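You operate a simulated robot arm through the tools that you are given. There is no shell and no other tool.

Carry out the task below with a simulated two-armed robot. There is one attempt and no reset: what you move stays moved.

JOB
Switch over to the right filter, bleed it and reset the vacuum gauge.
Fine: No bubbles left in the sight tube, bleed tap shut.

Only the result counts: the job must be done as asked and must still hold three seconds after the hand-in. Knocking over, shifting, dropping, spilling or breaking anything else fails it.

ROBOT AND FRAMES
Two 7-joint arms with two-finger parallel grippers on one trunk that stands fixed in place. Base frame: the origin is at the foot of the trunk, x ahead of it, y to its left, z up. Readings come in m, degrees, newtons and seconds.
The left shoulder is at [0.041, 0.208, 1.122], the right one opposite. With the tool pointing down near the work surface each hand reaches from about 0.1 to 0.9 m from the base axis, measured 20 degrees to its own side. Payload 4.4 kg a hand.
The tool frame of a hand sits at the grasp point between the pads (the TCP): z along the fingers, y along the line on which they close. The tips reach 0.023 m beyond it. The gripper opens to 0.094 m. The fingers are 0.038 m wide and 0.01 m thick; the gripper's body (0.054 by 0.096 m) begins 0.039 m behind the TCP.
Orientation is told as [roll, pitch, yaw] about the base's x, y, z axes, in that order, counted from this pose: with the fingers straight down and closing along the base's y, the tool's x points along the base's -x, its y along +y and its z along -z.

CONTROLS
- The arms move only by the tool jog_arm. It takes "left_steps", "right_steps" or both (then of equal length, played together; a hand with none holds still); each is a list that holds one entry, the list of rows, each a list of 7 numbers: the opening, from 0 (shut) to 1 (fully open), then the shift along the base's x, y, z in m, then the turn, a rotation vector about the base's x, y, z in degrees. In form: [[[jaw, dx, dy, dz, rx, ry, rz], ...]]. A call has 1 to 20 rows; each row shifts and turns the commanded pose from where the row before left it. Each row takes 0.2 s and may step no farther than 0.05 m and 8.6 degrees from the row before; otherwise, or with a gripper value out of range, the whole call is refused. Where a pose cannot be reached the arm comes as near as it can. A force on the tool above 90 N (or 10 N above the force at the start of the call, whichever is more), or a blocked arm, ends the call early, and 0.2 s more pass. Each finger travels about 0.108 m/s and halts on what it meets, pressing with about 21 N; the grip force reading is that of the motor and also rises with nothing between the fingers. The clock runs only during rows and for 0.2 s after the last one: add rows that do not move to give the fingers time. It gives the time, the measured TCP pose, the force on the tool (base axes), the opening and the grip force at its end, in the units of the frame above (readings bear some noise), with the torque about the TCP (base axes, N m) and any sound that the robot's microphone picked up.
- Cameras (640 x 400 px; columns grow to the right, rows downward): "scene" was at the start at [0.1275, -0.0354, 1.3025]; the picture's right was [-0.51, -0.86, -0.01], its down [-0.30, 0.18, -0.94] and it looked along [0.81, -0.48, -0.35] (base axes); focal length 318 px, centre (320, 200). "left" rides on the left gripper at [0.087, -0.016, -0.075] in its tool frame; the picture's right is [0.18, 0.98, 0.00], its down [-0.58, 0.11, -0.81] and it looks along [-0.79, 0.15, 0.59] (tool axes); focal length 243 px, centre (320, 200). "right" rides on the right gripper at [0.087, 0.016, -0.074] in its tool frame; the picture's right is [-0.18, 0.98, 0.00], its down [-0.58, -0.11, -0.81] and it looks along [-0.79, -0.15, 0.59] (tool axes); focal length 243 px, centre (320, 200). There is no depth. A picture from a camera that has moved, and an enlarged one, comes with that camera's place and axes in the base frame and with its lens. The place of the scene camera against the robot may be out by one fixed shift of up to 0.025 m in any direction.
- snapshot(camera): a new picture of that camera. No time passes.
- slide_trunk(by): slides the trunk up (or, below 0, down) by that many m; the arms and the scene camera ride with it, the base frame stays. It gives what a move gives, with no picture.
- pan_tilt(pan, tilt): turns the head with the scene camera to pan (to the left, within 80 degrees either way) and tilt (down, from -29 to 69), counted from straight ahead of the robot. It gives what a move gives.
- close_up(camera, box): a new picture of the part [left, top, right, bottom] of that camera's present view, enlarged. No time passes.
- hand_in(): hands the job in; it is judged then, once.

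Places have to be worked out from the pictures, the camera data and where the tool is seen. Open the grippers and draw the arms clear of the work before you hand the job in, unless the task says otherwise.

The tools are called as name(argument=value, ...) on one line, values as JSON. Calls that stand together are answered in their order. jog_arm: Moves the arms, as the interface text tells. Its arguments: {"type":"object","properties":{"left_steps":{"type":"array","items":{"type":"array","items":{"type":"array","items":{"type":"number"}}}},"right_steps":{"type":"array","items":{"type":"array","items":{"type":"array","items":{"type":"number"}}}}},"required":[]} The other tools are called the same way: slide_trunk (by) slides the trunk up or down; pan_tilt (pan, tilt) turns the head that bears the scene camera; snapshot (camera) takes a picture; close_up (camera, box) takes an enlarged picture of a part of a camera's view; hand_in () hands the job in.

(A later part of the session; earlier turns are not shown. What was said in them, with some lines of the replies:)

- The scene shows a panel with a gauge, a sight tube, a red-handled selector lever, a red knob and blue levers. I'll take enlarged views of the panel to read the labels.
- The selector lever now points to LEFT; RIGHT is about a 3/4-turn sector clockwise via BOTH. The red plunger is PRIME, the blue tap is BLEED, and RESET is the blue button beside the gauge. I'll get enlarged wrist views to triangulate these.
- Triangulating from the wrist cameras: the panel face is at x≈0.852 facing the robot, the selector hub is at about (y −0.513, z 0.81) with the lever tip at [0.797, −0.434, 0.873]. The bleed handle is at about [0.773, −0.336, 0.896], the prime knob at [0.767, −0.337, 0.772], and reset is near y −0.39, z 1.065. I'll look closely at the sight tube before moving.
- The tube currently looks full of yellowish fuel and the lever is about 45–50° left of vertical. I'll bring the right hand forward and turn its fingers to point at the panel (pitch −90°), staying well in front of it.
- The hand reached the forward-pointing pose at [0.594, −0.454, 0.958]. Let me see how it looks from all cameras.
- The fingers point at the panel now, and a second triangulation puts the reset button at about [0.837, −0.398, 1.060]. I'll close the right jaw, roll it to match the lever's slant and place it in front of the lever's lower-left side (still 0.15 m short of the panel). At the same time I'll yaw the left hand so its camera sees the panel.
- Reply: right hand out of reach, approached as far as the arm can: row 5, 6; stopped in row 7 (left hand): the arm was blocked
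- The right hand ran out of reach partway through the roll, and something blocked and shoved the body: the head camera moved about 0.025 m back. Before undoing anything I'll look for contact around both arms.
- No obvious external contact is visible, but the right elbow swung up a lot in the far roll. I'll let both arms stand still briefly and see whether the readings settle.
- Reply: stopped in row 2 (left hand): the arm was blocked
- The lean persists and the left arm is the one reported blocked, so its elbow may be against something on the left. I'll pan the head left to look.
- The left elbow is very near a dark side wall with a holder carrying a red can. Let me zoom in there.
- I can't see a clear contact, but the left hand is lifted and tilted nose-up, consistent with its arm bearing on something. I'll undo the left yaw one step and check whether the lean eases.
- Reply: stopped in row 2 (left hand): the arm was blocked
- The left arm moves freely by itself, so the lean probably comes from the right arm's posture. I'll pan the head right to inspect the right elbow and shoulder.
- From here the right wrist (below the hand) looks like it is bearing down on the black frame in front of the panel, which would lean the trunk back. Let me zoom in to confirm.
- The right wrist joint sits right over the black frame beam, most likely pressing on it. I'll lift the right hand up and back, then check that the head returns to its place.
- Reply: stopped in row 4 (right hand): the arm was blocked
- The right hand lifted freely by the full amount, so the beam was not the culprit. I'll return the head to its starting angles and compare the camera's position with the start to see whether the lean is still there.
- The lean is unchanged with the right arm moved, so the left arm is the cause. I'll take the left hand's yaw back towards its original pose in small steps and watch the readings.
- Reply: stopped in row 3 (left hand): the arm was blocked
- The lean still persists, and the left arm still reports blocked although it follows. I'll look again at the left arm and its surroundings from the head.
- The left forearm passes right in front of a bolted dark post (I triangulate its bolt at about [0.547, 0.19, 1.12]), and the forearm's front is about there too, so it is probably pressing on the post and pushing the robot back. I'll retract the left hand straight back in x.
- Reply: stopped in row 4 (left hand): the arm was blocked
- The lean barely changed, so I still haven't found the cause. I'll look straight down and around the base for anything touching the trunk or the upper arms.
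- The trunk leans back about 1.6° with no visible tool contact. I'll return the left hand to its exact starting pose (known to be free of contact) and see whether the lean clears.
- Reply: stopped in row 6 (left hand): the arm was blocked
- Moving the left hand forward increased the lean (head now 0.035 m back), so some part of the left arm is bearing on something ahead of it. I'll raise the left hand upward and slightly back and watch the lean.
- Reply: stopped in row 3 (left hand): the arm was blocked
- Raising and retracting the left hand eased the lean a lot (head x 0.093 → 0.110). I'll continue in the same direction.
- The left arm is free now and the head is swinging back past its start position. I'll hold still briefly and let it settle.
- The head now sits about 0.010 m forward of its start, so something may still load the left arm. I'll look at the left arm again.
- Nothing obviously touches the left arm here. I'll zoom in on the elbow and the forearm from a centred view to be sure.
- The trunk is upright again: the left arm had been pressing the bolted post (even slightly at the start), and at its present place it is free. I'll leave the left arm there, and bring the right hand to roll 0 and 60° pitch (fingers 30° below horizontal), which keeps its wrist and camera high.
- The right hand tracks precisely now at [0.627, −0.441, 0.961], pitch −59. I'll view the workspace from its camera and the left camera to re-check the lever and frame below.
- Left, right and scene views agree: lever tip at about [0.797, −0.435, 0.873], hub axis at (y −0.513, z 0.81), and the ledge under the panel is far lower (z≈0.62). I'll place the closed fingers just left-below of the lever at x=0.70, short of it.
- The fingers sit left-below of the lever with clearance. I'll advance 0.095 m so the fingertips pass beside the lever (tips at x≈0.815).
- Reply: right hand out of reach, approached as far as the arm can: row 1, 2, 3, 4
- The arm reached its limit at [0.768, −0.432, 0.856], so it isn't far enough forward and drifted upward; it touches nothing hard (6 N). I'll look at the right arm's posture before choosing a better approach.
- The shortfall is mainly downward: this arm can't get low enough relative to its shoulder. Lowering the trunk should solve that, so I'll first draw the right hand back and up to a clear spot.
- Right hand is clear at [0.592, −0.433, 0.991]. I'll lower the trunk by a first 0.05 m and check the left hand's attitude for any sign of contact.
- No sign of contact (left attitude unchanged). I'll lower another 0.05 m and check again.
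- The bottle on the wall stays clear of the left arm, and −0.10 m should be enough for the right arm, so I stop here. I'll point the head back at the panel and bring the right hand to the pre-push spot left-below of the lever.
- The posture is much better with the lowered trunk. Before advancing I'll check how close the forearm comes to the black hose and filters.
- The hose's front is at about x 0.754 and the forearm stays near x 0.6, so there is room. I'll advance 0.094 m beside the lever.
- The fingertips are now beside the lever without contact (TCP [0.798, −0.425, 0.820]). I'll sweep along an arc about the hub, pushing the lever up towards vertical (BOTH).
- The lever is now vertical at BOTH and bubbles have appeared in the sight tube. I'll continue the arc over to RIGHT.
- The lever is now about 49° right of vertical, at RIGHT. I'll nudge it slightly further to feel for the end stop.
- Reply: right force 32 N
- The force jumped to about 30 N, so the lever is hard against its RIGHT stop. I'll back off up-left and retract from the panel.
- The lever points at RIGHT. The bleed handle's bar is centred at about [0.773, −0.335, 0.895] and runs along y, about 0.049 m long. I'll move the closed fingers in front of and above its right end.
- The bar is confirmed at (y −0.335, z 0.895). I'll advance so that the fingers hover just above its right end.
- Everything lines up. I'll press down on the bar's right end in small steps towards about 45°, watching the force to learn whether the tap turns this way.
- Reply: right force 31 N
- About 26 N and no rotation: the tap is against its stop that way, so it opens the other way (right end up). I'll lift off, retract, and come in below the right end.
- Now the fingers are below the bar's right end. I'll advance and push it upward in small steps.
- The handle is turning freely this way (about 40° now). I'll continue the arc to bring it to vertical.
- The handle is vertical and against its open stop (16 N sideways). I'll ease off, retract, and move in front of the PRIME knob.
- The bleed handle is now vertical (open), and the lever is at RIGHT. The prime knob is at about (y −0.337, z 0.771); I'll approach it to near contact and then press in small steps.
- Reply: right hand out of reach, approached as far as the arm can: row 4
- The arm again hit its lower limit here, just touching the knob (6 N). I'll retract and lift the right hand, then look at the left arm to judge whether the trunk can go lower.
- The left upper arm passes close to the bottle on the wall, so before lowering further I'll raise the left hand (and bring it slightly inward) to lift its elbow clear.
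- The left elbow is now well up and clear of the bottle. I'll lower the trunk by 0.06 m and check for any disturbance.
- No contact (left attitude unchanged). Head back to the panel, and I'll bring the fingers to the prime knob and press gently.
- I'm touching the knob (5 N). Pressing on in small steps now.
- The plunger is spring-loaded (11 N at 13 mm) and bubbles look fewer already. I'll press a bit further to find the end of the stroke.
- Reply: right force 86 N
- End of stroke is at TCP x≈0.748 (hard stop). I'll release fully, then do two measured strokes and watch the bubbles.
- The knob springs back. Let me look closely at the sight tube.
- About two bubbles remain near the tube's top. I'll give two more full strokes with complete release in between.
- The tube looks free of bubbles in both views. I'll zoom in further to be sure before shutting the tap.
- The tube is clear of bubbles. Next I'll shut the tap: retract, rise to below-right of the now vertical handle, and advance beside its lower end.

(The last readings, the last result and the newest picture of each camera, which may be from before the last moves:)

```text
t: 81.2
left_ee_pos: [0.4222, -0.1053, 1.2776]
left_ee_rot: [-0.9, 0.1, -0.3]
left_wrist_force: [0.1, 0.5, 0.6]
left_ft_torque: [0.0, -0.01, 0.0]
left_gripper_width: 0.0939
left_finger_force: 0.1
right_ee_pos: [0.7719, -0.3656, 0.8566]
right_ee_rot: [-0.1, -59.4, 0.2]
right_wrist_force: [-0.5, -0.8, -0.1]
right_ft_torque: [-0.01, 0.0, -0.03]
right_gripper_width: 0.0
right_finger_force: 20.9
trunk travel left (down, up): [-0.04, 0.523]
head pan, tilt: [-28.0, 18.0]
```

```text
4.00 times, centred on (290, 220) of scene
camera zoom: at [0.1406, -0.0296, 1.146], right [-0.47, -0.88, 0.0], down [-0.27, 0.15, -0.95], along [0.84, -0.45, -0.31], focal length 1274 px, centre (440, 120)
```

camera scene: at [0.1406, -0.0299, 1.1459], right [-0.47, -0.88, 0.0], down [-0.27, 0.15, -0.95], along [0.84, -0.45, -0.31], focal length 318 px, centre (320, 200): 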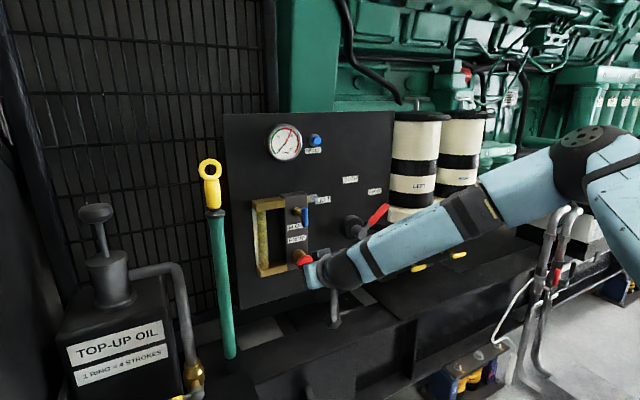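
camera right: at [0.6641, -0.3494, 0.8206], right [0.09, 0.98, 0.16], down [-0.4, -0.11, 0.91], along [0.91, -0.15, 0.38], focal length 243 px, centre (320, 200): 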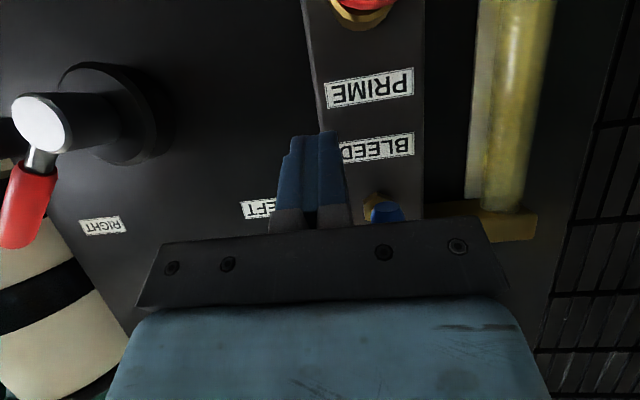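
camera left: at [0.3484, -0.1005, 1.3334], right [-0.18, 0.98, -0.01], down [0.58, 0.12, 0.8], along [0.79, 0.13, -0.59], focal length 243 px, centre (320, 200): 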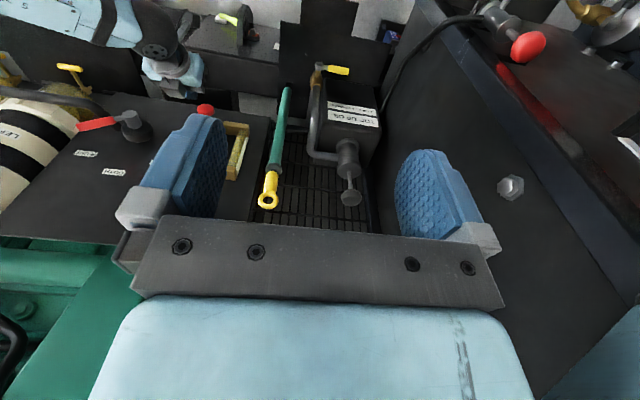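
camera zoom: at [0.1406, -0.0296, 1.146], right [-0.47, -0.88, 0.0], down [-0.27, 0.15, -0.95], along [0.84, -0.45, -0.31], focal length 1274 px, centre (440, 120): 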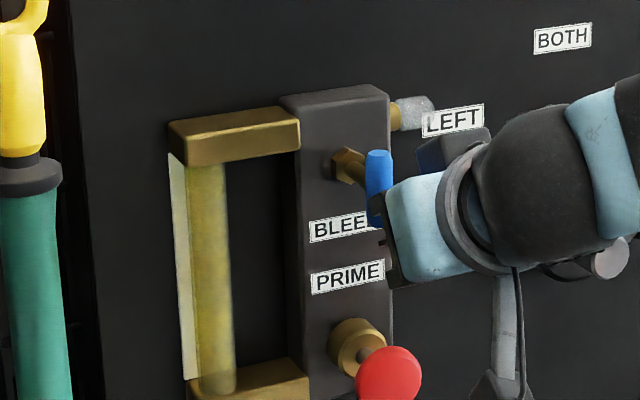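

The finger sits just right of the handle's lower end, with a little overlap. I'll push the lower end to the left in small steps, rising slightly.

jog_arm(right_steps=[[[0, 0, 0.01, 0.004, 0, 0, 0], [0, 0, 0.0082, 0, 0, 0, 0], [0, 0, 0.0048, 0, 0, 0, 0], [0, 0, 0.0046, 0, 0, 0, 0], [0, 0, 0, 0, 0, 0, 0]]])

snapshot(camera="right")

close_up(camera="scene", box=[230, 170, 350, 270])

```text
t: 82.4
left_ee_pos: [0.4231, -0.1063, 1.278]
left_ee_rot: [-0.8, 0.2, -0.3]
left_wrist_force: [-0.2, 0.6, 0.4]
left_ft_torque: [0.02, 0.01, 0.04]
left_gripper_width: 0.094
left_finger_force: 0.0
right_ee_pos: [0.7705, -0.3371, 0.8589]
right_ee_rot: [0.0, -59.5, 0.2]
right_wrist_force: [-0.4, -0.3, -0.7]
right_ft_torque: [0.01, 0.03, -0.02]
right_gripper_width: 0.0001
right_finger_force: 20.9
trunk travel left (down, up): [-0.04, 0.523]
head pan, tilt: [-28.0, 18.0]
```

```text
taken
camera right: at [0.6634, -0.3216, 0.8225], right [0.09, 0.98, 0.16], down [-0.4, -0.11, 0.91], along [0.91, -0.15, 0.38], focal length 243 px, centre (320, 200)
```

right: 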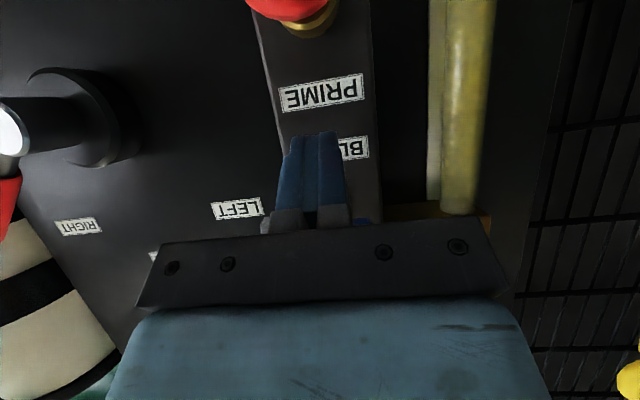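

```text
4.00 times, centred on (290, 220) of scene
camera zoom: at [0.1407, -0.0297, 1.146], right [-0.47, -0.88, 0.0], down [-0.27, 0.15, -0.95], along [0.84, -0.45, -0.31], focal length 1274 px, centre (440, 120)
```

zoom: 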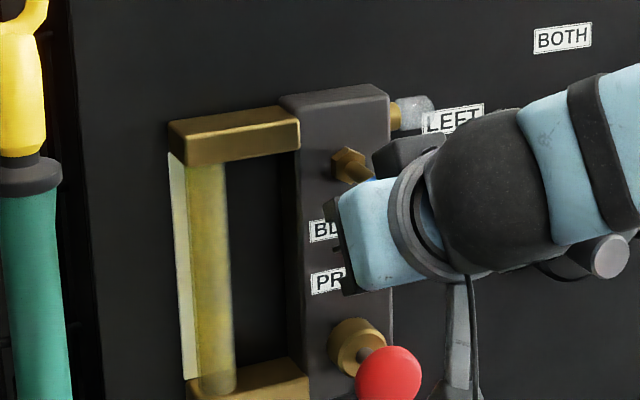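

The handle is moving (roughly 50° back). I'll finish the arc by pushing its left end up to horizontal until I feel the stop.

jog_arm(right_steps=[[[0, 0, 0.0033, 0.003, 0, 0, 0], [0, 0, 0.0034, 0.0035, 0, 0, 0], [0, 0, 0.0024, 0.004, 0, 0, 0], [0, 0, 0.001, 0.004, 0, 0, 0], [0, 0, 0, 0, 0, 0, 0]]])

snapshot(camera="right")

close_up(camera="scene", box=[230, 170, 350, 270])

```text
t: 83.6
left_ee_pos: [0.4254, -0.1093, 1.2763]
left_ee_rot: [-0.6, 0.2, -0.4]
left_wrist_force: [-0.2, -0.3, 0.6]
left_ft_torque: [0.0, -0.01, 0.04]
left_gripper_width: 0.0939
left_finger_force: 0.1
right_ee_pos: [0.7705, -0.3312, 0.8656]
right_ee_rot: [0.1, -58.9, -0.2]
right_wrist_force: [-23.7, -13.9, -38.3]
right_ft_torque: [0.39, -0.62, -0.03]
right_gripper_width: 0.0
right_finger_force: 20.7
trunk travel left (down, up): [-0.04, 0.523]
head pan, tilt: [-28.0, 18.0]
```

```text
taken
camera right: at [0.662, -0.3155, 0.8295], right [0.1, 0.98, 0.16], down [-0.39, -0.11, 0.91], along [0.92, -0.15, 0.37], focal length 243 px, centre (320, 200)
```

right: 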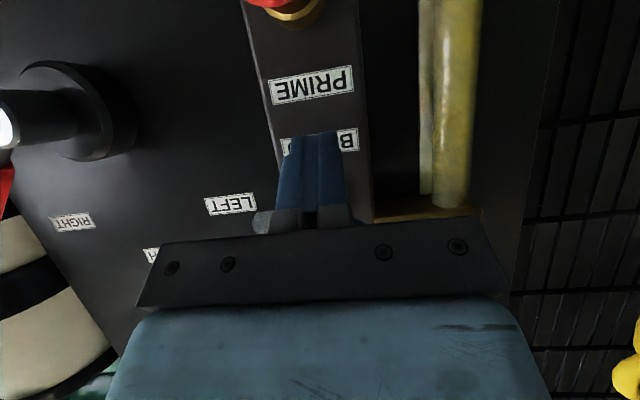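

```text
4.00 times, centred on (290, 220) of scene
camera zoom: at [0.1429, -0.0327, 1.1449], right [-0.47, -0.88, 0.0], down [-0.28, 0.15, -0.95], along [0.84, -0.45, -0.31], focal length 1274 px, centre (440, 120)
```

zoom: 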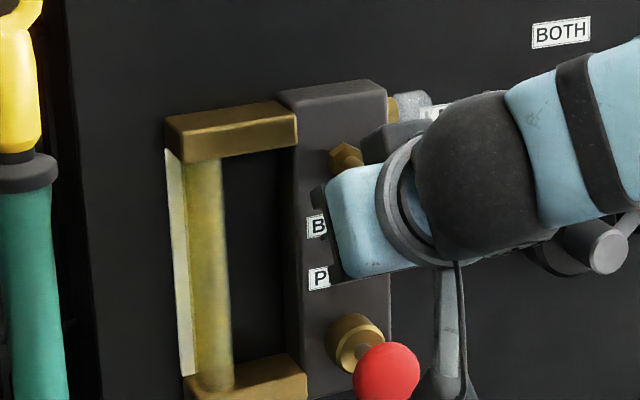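

About 38 N upward: either the tap is shut or I'm pressing near its pivot. I'll lower the fingers and retract to see the handle.

jog_arm(right_steps=[[[0, 0, 0, -0.014, 0, 0, 0], [0, 0, 0, -0.006, 0, 0, 0], [0, -0.03, 0, 0, 0, 0, 0], [0, -0.03, -0.015, 0, 0, 0, 0], [0, -0.03, -0.02, 0, 0, 0, 0], [0, 0, -0.03, 0, 0, 0, 0], [0, 0, -0.03, 0, 0, 0, 0], [0, 0, 0, 0, 0, 0, 0]]])

snapshot(camera="right")

close_up(camera="scene", box=[230, 160, 370, 270])

```text
t: 85.4
left_ee_pos: [0.423, -0.1046, 1.2791]
left_ee_rot: [-0.9, 0.1, -0.4]
left_wrist_force: [-0.7, 0.6, -0.9]
left_ft_torque: [0.0, -0.01, -0.01]
left_gripper_width: 0.0943
left_finger_force: 0.1
right_ee_pos: [0.6793, -0.4247, 0.8548]
right_ee_rot: [-0.1, -59.4, 0.2]
right_wrist_force: [-0.2, -0.5, 0.0]
right_ft_torque: [0.01, 0.02, 0.01]
right_gripper_width: 0.0001
right_finger_force: 20.7
trunk travel left (down, up): [-0.04, 0.523]
head pan, tilt: [-28.0, 18.0]
```

```text
taken
camera right: at [0.5722, -0.4079, 0.8177], right [0.09, 0.98, 0.16], down [-0.4, -0.11, 0.91], along [0.91, -0.15, 0.38], focal length 243 px, centre (320, 200)
```

right: 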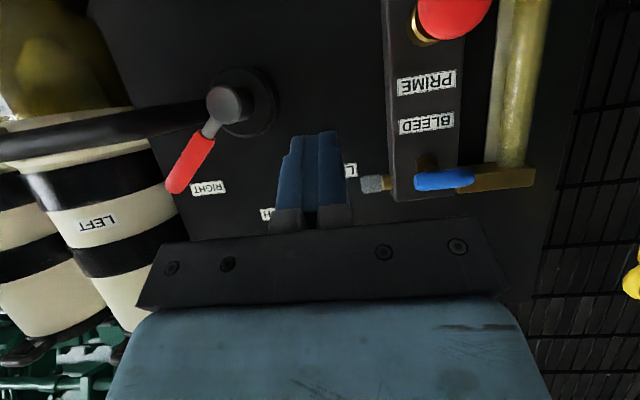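

```text
3.64 times, centred on (300, 215) of scene
camera zoom: at [0.1406, -0.0296, 1.146], right [-0.47, -0.88, 0.0], down [-0.27, 0.15, -0.95], along [0.84, -0.45, -0.31], focal length 1158 px, centre (393, 146)
```

zoom: 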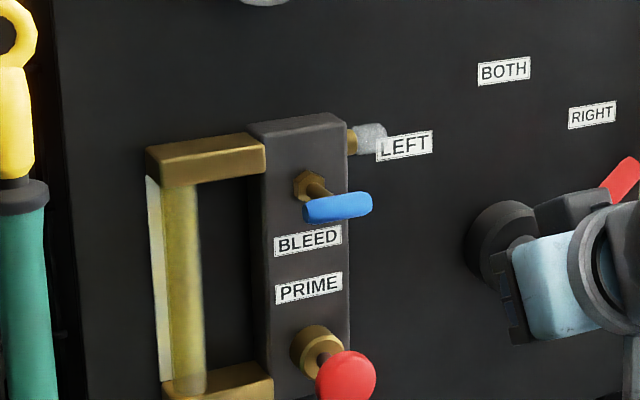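

The handle is level again (ends at z≈0.897 both), i.e. shut as at the start, and the tube is still clear. Now the RESET button: I'll raise the right hand to its height, staying back from the panel.

jog_arm(right_steps=[[[0, 0, 0.005, 0.04, 0, 0, 0], [0, 0, 0.005, 0.04, 0, 0, 0], [0, 0, 0.005, 0.04, 0, 0, 0], [0, 0, 0.005, 0.04, 0, 0, 0], [0, 0, 0.006, 0.04, 0, 0, 0], [0, 0.025, 0, 0, 0, 0, 0], [0, 0.025, 0, 0, 0, 0, 0], [0, 0, 0, 0, 0, 0, 0]]])

snapshot(camera="right")

snapshot(camera="scene")

close_up(camera="left", box=[40, 60, 280, 220])

```text
t: 87.2
left_ee_pos: [0.4215, -0.1052, 1.2786]
left_ee_rot: [-0.9, 0.2, -0.4]
left_wrist_force: [-1.0, 0.1, 0.2]
left_ft_torque: [-0.02, -0.03, -0.01]
left_gripper_width: 0.094
left_finger_force: 0.1
right_ee_pos: [0.7295, -0.3976, 1.0542]
right_ee_rot: [-0.2, -59.4, 0.1]
right_wrist_force: [0.5, 0.8, 0.1]
right_ft_torque: [-0.01, 0.0, -0.02]
right_gripper_width: 0.0
right_finger_force: 21.5
trunk travel left (down, up): [-0.04, 0.523]
head pan, tilt: [-28.0, 18.0]
```

```text
taken
camera right: at [0.6221, -0.3805, 1.0166], right [0.09, 0.98, 0.16], down [-0.4, -0.11, 0.91], along [0.91, -0.15, 0.38], focal length 243 px, centre (320, 200)
```

right: 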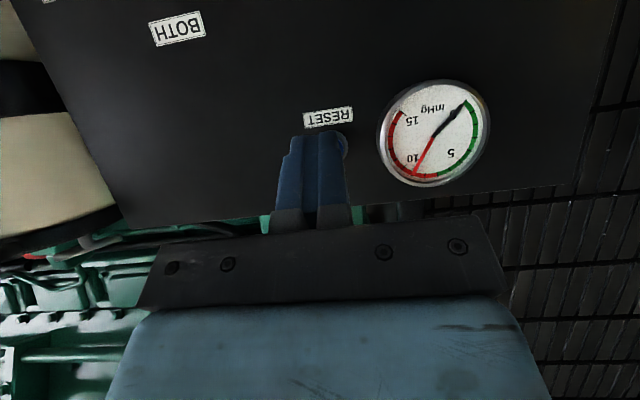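

```text
taken
camera scene: at [0.1407, -0.0298, 1.1459], right [-0.47, -0.88, 0.0], down [-0.27, 0.15, -0.95], along [0.84, -0.45, -0.31], focal length 318 px, centre (320, 200)
```

scene: 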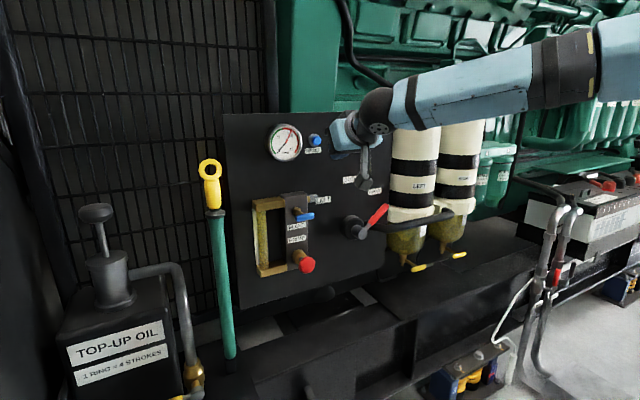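

```text
2.50 times, centred on (160, 140) of left
camera zoom: at [0.3371, -0.1192, 1.3544], right [-0.18, 0.98, -0.01], down [0.58, 0.12, 0.8], along [0.79, 0.13, -0.59], focal length 606 px, centre (720, 350)
```

zoom: 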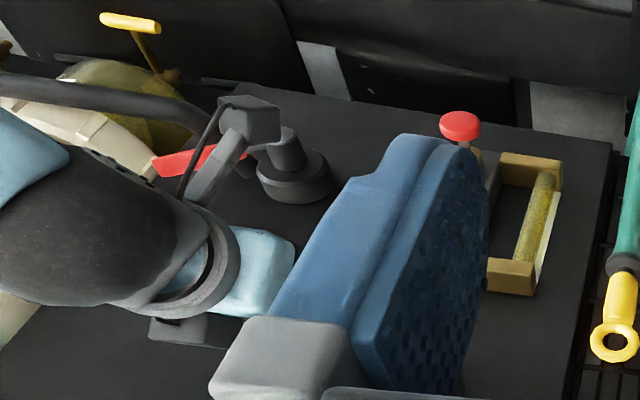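

The fingers are aligned with the RESET button (about [0.834, −0.397, 1.061]). I'll advance to just short of it, then press in small steps.

jog_arm(right_steps=[[[0, 0.02, 0.001, 0.001, 0, 0, 0], [0, 0.02, 0, 0, 0, 0, 0], [0, 0.02, 0, 0, 0, 0, 0], [0, 0.005, 0, 0, 0, 0, 0], [0, 0, 0, 0, 0, 0, 0]]])

close_up(camera="scene", box=[240, 100, 380, 200])

snapshot(camera="right")

```text
t: 88.4
left_ee_pos: [0.4237, -0.1052, 1.2787]
left_ee_rot: [-1.0, 0.1, -0.4]
left_wrist_force: [0.2, 0.3, 0.5]
left_ft_torque: [-0.02, -0.03, -0.02]
left_gripper_width: 0.0936
left_finger_force: 0.0
right_ee_pos: [0.7949, -0.3966, 1.056]
right_ee_rot: [-0.1, -59.5, 0.2]
right_wrist_force: [1.0, 0.7, 0.2]
right_ft_torque: [0.01, -0.02, 0.0]
right_gripper_width: 0.0
right_finger_force: 20.7
trunk travel left (down, up): [-0.04, 0.523]
head pan, tilt: [-28.0, 18.0]
```

```text
4.00 times, centred on (310, 150) of scene
camera zoom: at [0.1408, -0.0297, 1.1459], right [-0.47, -0.88, 0.0], down [-0.27, 0.15, -0.95], along [0.84, -0.45, -0.31], focal length 1274 px, centre (360, 400)
```

zoom: 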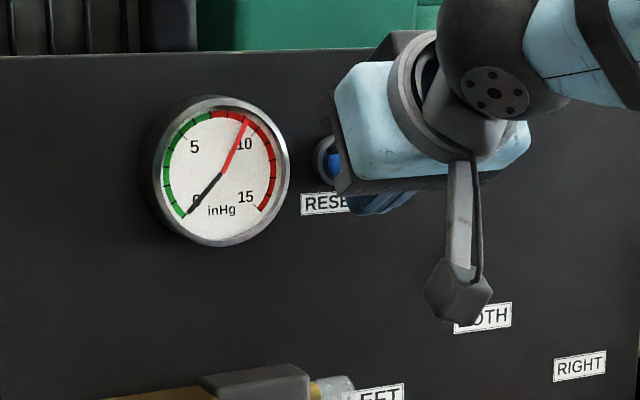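

```text
taken
camera right: at [0.6881, -0.3803, 1.019], right [0.09, 0.98, 0.16], down [-0.4, -0.11, 0.91], along [0.91, -0.15, 0.38], focal length 243 px, centre (320, 200)
```

right: 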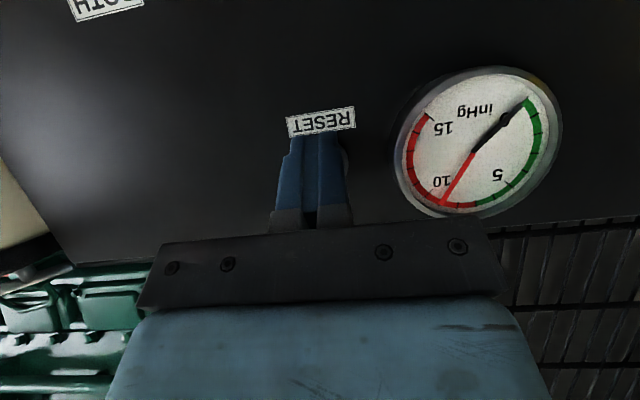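

No contact yet at x 0.795. Continuing in small steps.

jog_arm(right_steps=[[[0, 0.004, 0, 0, 0, 0, 0], [0, 0.004, 0, 0, 0, 0, 0], [0, 0.003, 0, 0, 0, 0, 0], [0, 0, 0, 0, 0, 0, 0]]])

close_up(camera="scene", box=[240, 100, 380, 200])

```text
t: 89.4
left_ee_pos: [0.4211, -0.1053, 1.2792]
left_ee_rot: [-0.9, 0.0, -0.4]
left_wrist_force: [0.3, 0.4, 0.3]
left_ft_torque: [0.02, -0.02, -0.01]
left_gripper_width: 0.0942
left_finger_force: 0.2
right_ee_pos: [0.8052, -0.3962, 1.0565]
right_ee_rot: [-0.2, -59.5, 0.2]
right_wrist_force: [-16.8, -0.9, -3.2]
right_ft_torque: [-0.05, 0.0, -0.08]
right_gripper_width: 0.0002
right_finger_force: 21.1
trunk travel left (down, up): [-0.04, 0.523]
head pan, tilt: [-28.0, 18.0]
heard: click
```

```text
4.00 times, centred on (310, 150) of scene
camera zoom: at [0.1391, -0.0299, 1.1462], right [-0.47, -0.88, 0.0], down [-0.27, 0.15, -0.95], along [0.84, -0.45, -0.31], focal length 1274 px, centre (360, 400)
```

zoom: 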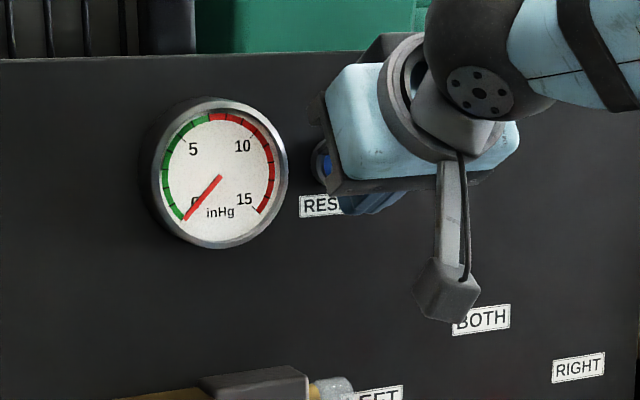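

A click was heard and the red needle has dropped to zero: the gauge is reset. I'll retract the right hand straight back and open it.

jog_arm(right_steps=[[[0, -0.02, 0, 0, 0, 0, 0], [0, -0.03, 0, 0, 0, 0, 0], [0, -0.03, 0, 0, 0, 0, 0], [0, -0.04, -0.01, 0, 0, 0, 0], [0, -0.04, -0.02, 0, 0, 0, 0], [0.5, -0.03, -0.03, 0, 0, 0, 0], [1, -0.02, -0.03, 0, 0, 0, 0], [1, 0, 0, 0, 0, 0, 0]]])

close_up(camera="scene", box=[220, 100, 420, 300])

close_up(camera="scene", box=[248, 190, 312, 286])

snapshot(camera="scene")

```text
t: 91.2
left_ee_pos: [0.4233, -0.1045, 1.2783]
left_ee_rot: [-0.9, 0.1, -0.5]
left_wrist_force: [0.8, -0.2, 0.3]
left_ft_torque: [-0.01, 0.01, -0.06]
left_gripper_width: 0.094
left_finger_force: 0.0
right_ee_pos: [0.594, -0.4865, 1.0539]
right_ee_rot: [-0.1, -59.3, 0.3]
right_wrist_force: [-0.2, 0.2, -1.2]
right_ft_torque: [-0.02, 0.01, -0.02]
right_gripper_width: 0.094
right_finger_force: 0.1
trunk travel left (down, up): [-0.04, 0.523]
head pan, tilt: [-28.0, 18.0]
```

```text
2.00 times, centred on (320, 200) of scene
camera zoom: at [0.1407, -0.0294, 1.1459], right [-0.47, -0.88, 0.0], down [-0.27, 0.14, -0.95], along [0.84, -0.45, -0.31], focal length 637 px, centre (320, 200)
```

zoom: 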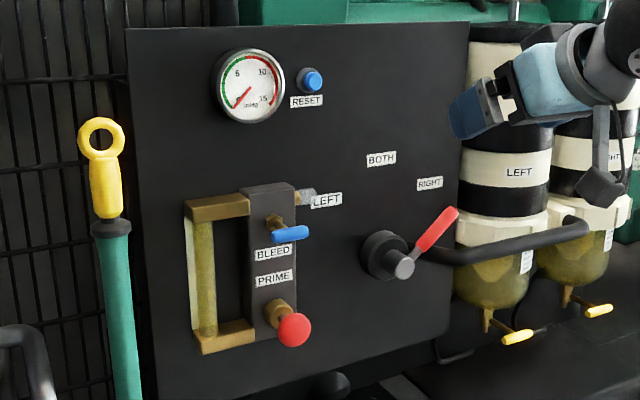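

```text
4.17 times, centred on (280, 238) of scene
camera zoom: at [0.1407, -0.0294, 1.1459], right [-0.47, -0.88, 0.0], down [-0.27, 0.14, -0.95], along [0.84, -0.45, -0.31], focal length 1327 px, centre (487, 42)
```

zoom: 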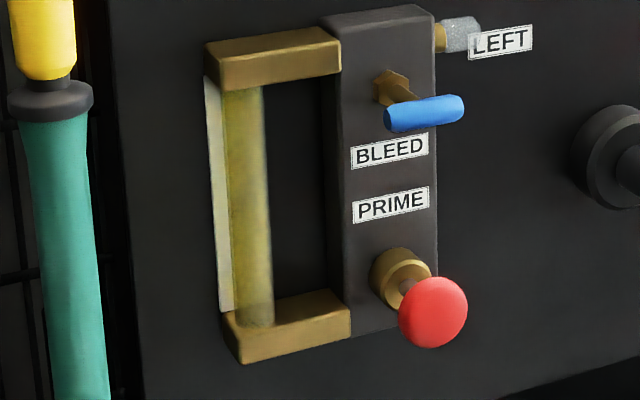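

```text
taken
camera scene: at [0.1407, -0.0294, 1.1459], right [-0.47, -0.88, 0.0], down [-0.27, 0.14, -0.95], along [0.84, -0.45, -0.31], focal length 318 px, centre (320, 200)
```

scene: 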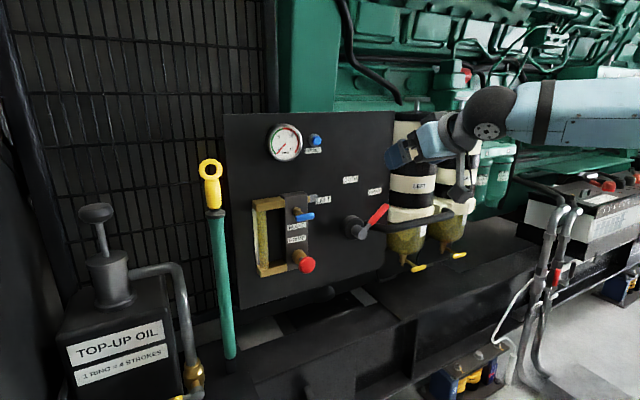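

All looks right: lever at RIGHT, bleed handle level (shut), tube clear, gauge needle at zero. I'll draw the right arm a bit further back from the work.

jog_arm(right_steps=[[[1, -0.03, 0, 0.005, 0, 0, 0], [1, -0.03, 0, 0.005, 0, 0, 0], [1, -0.03, 0, 0.005, 0, 0, 0], [1, -0.03, 0, 0.005, 0, 0, 0], [1, 0, 0, 0, 0, 0, 0]]])

snapshot(camera="scene")

close_up(camera="scene", box=[256, 190, 320, 230])

close_up(camera="scene", box=[255, 190, 290, 280])

close_up(camera="left", box=[200, 100, 270, 180])

```text
t: 92.4
left_ee_pos: [0.424, -0.106, 1.2776]
left_ee_rot: [-0.8, 0.2, -0.5]
left_wrist_force: [0.1, -1.2, 0.4]
left_ft_torque: [0.02, 0.05, -0.03]
left_gripper_width: 0.0941
left_finger_force: 0.0
right_ee_pos: [0.4763, -0.4882, 1.0724]
right_ee_rot: [-0.1, -59.3, 0.2]
right_wrist_force: [0.6, -0.5, -0.5]
right_ft_torque: [0.01, -0.01, 0.0]
right_gripper_width: 0.094
right_finger_force: 0.1
trunk travel left (down, up): [-0.04, 0.523]
head pan, tilt: [-28.0, 18.0]
```

```text
taken
camera scene: at [0.1417, -0.0304, 1.1457], right [-0.47, -0.88, 0.0], down [-0.27, 0.15, -0.95], along [0.84, -0.45, -0.31], focal length 318 px, centre (320, 200)
```

scene: 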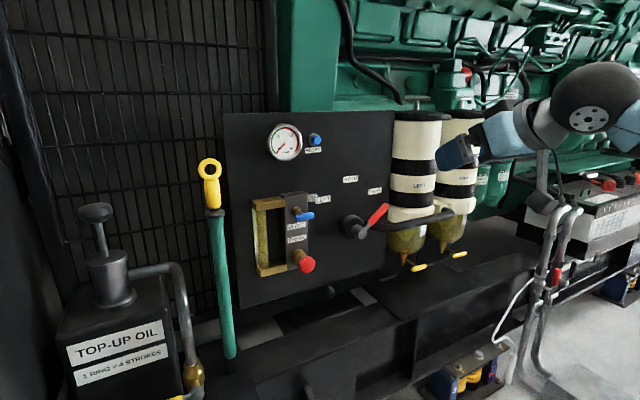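

```text
10.00 times, centred on (288, 210) of scene
camera zoom: at [0.1417, -0.0304, 1.1457], right [-0.47, -0.88, 0.0], down [-0.27, 0.15, -0.95], along [0.84, -0.45, -0.31], focal length 3185 px, centre (640, 100)
```

zoom: 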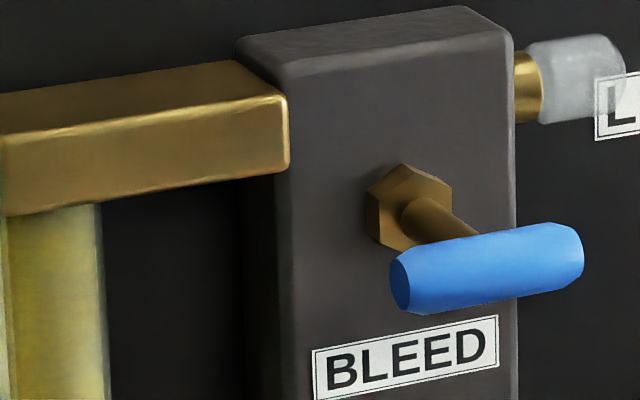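

```text
4.44 times, centred on (272, 235) of scene
camera zoom: at [0.1417, -0.0304, 1.1457], right [-0.47, -0.88, 0.0], down [-0.27, 0.15, -0.95], along [0.84, -0.45, -0.31], focal length 1416 px, centre (531, 44)
```

zoom: 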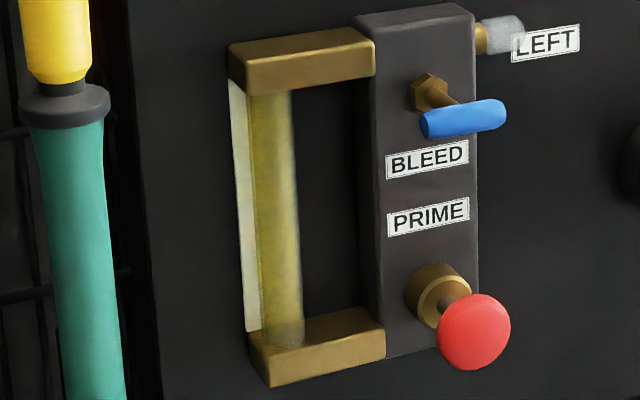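

```text
5.00 times, centred on (235, 140) of left
camera zoom: at [0.3385, -0.1201, 1.3537], right [-0.18, 0.98, -0.01], down [0.58, 0.12, 0.8], along [0.79, 0.13, -0.6], focal length 1213 px, centre (745, 500)
```

zoom: 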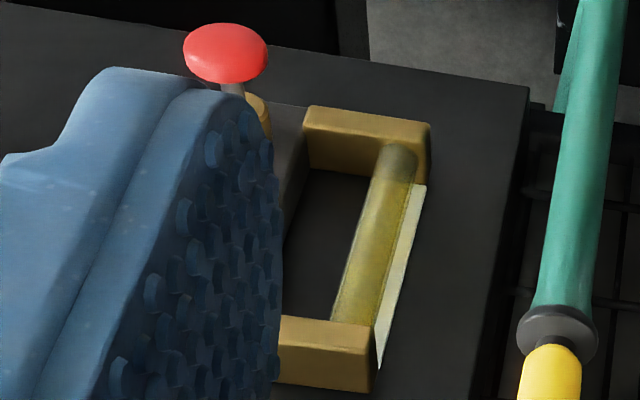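

Final check: lever on RIGHT, handle level (its slope matches a horizontal bar), sight tube clear in both views, red pointer at 0, both grippers open and clear. Handing in.

hand_in()

```text
The job is handed in.
```

The job is handed in. The fuel is switched over to the right filter, the bubbles are bled out, and the vacuum gauge is reset. I don't have the verdict yet.

- **Filter selector:** I turned it from LEFT past BOTH to RIGHT and pressed it against its end stop.
- **Bleeding:** Bubbles appeared in the sight tube during the switch. I opened the bleed tap and worked the primer until the tube was clear, then shut the tap. The tube was still clear in both camera views just before hand-in.
- **Bleed tap:** The handle is back against its shut stop, in the same level position as at the start.
- **Vacuum gauge:** The reset button clicked and the red pointer dropped to zero.

**Left arm contact:** Early on, the left arm was pressing on something to the robot's left, most likely the bolted post, and it pushed the trunk back by a degree or two. I couldn't confirm what it touched. I moved the arm clear, the trunk returned upright, and I saw no sign that anything had shifted.

I also lowered the trunk by 0.16 m so the right arm could reach the primer, and left it there. Both grippers are open and both arms are clear of the panel.
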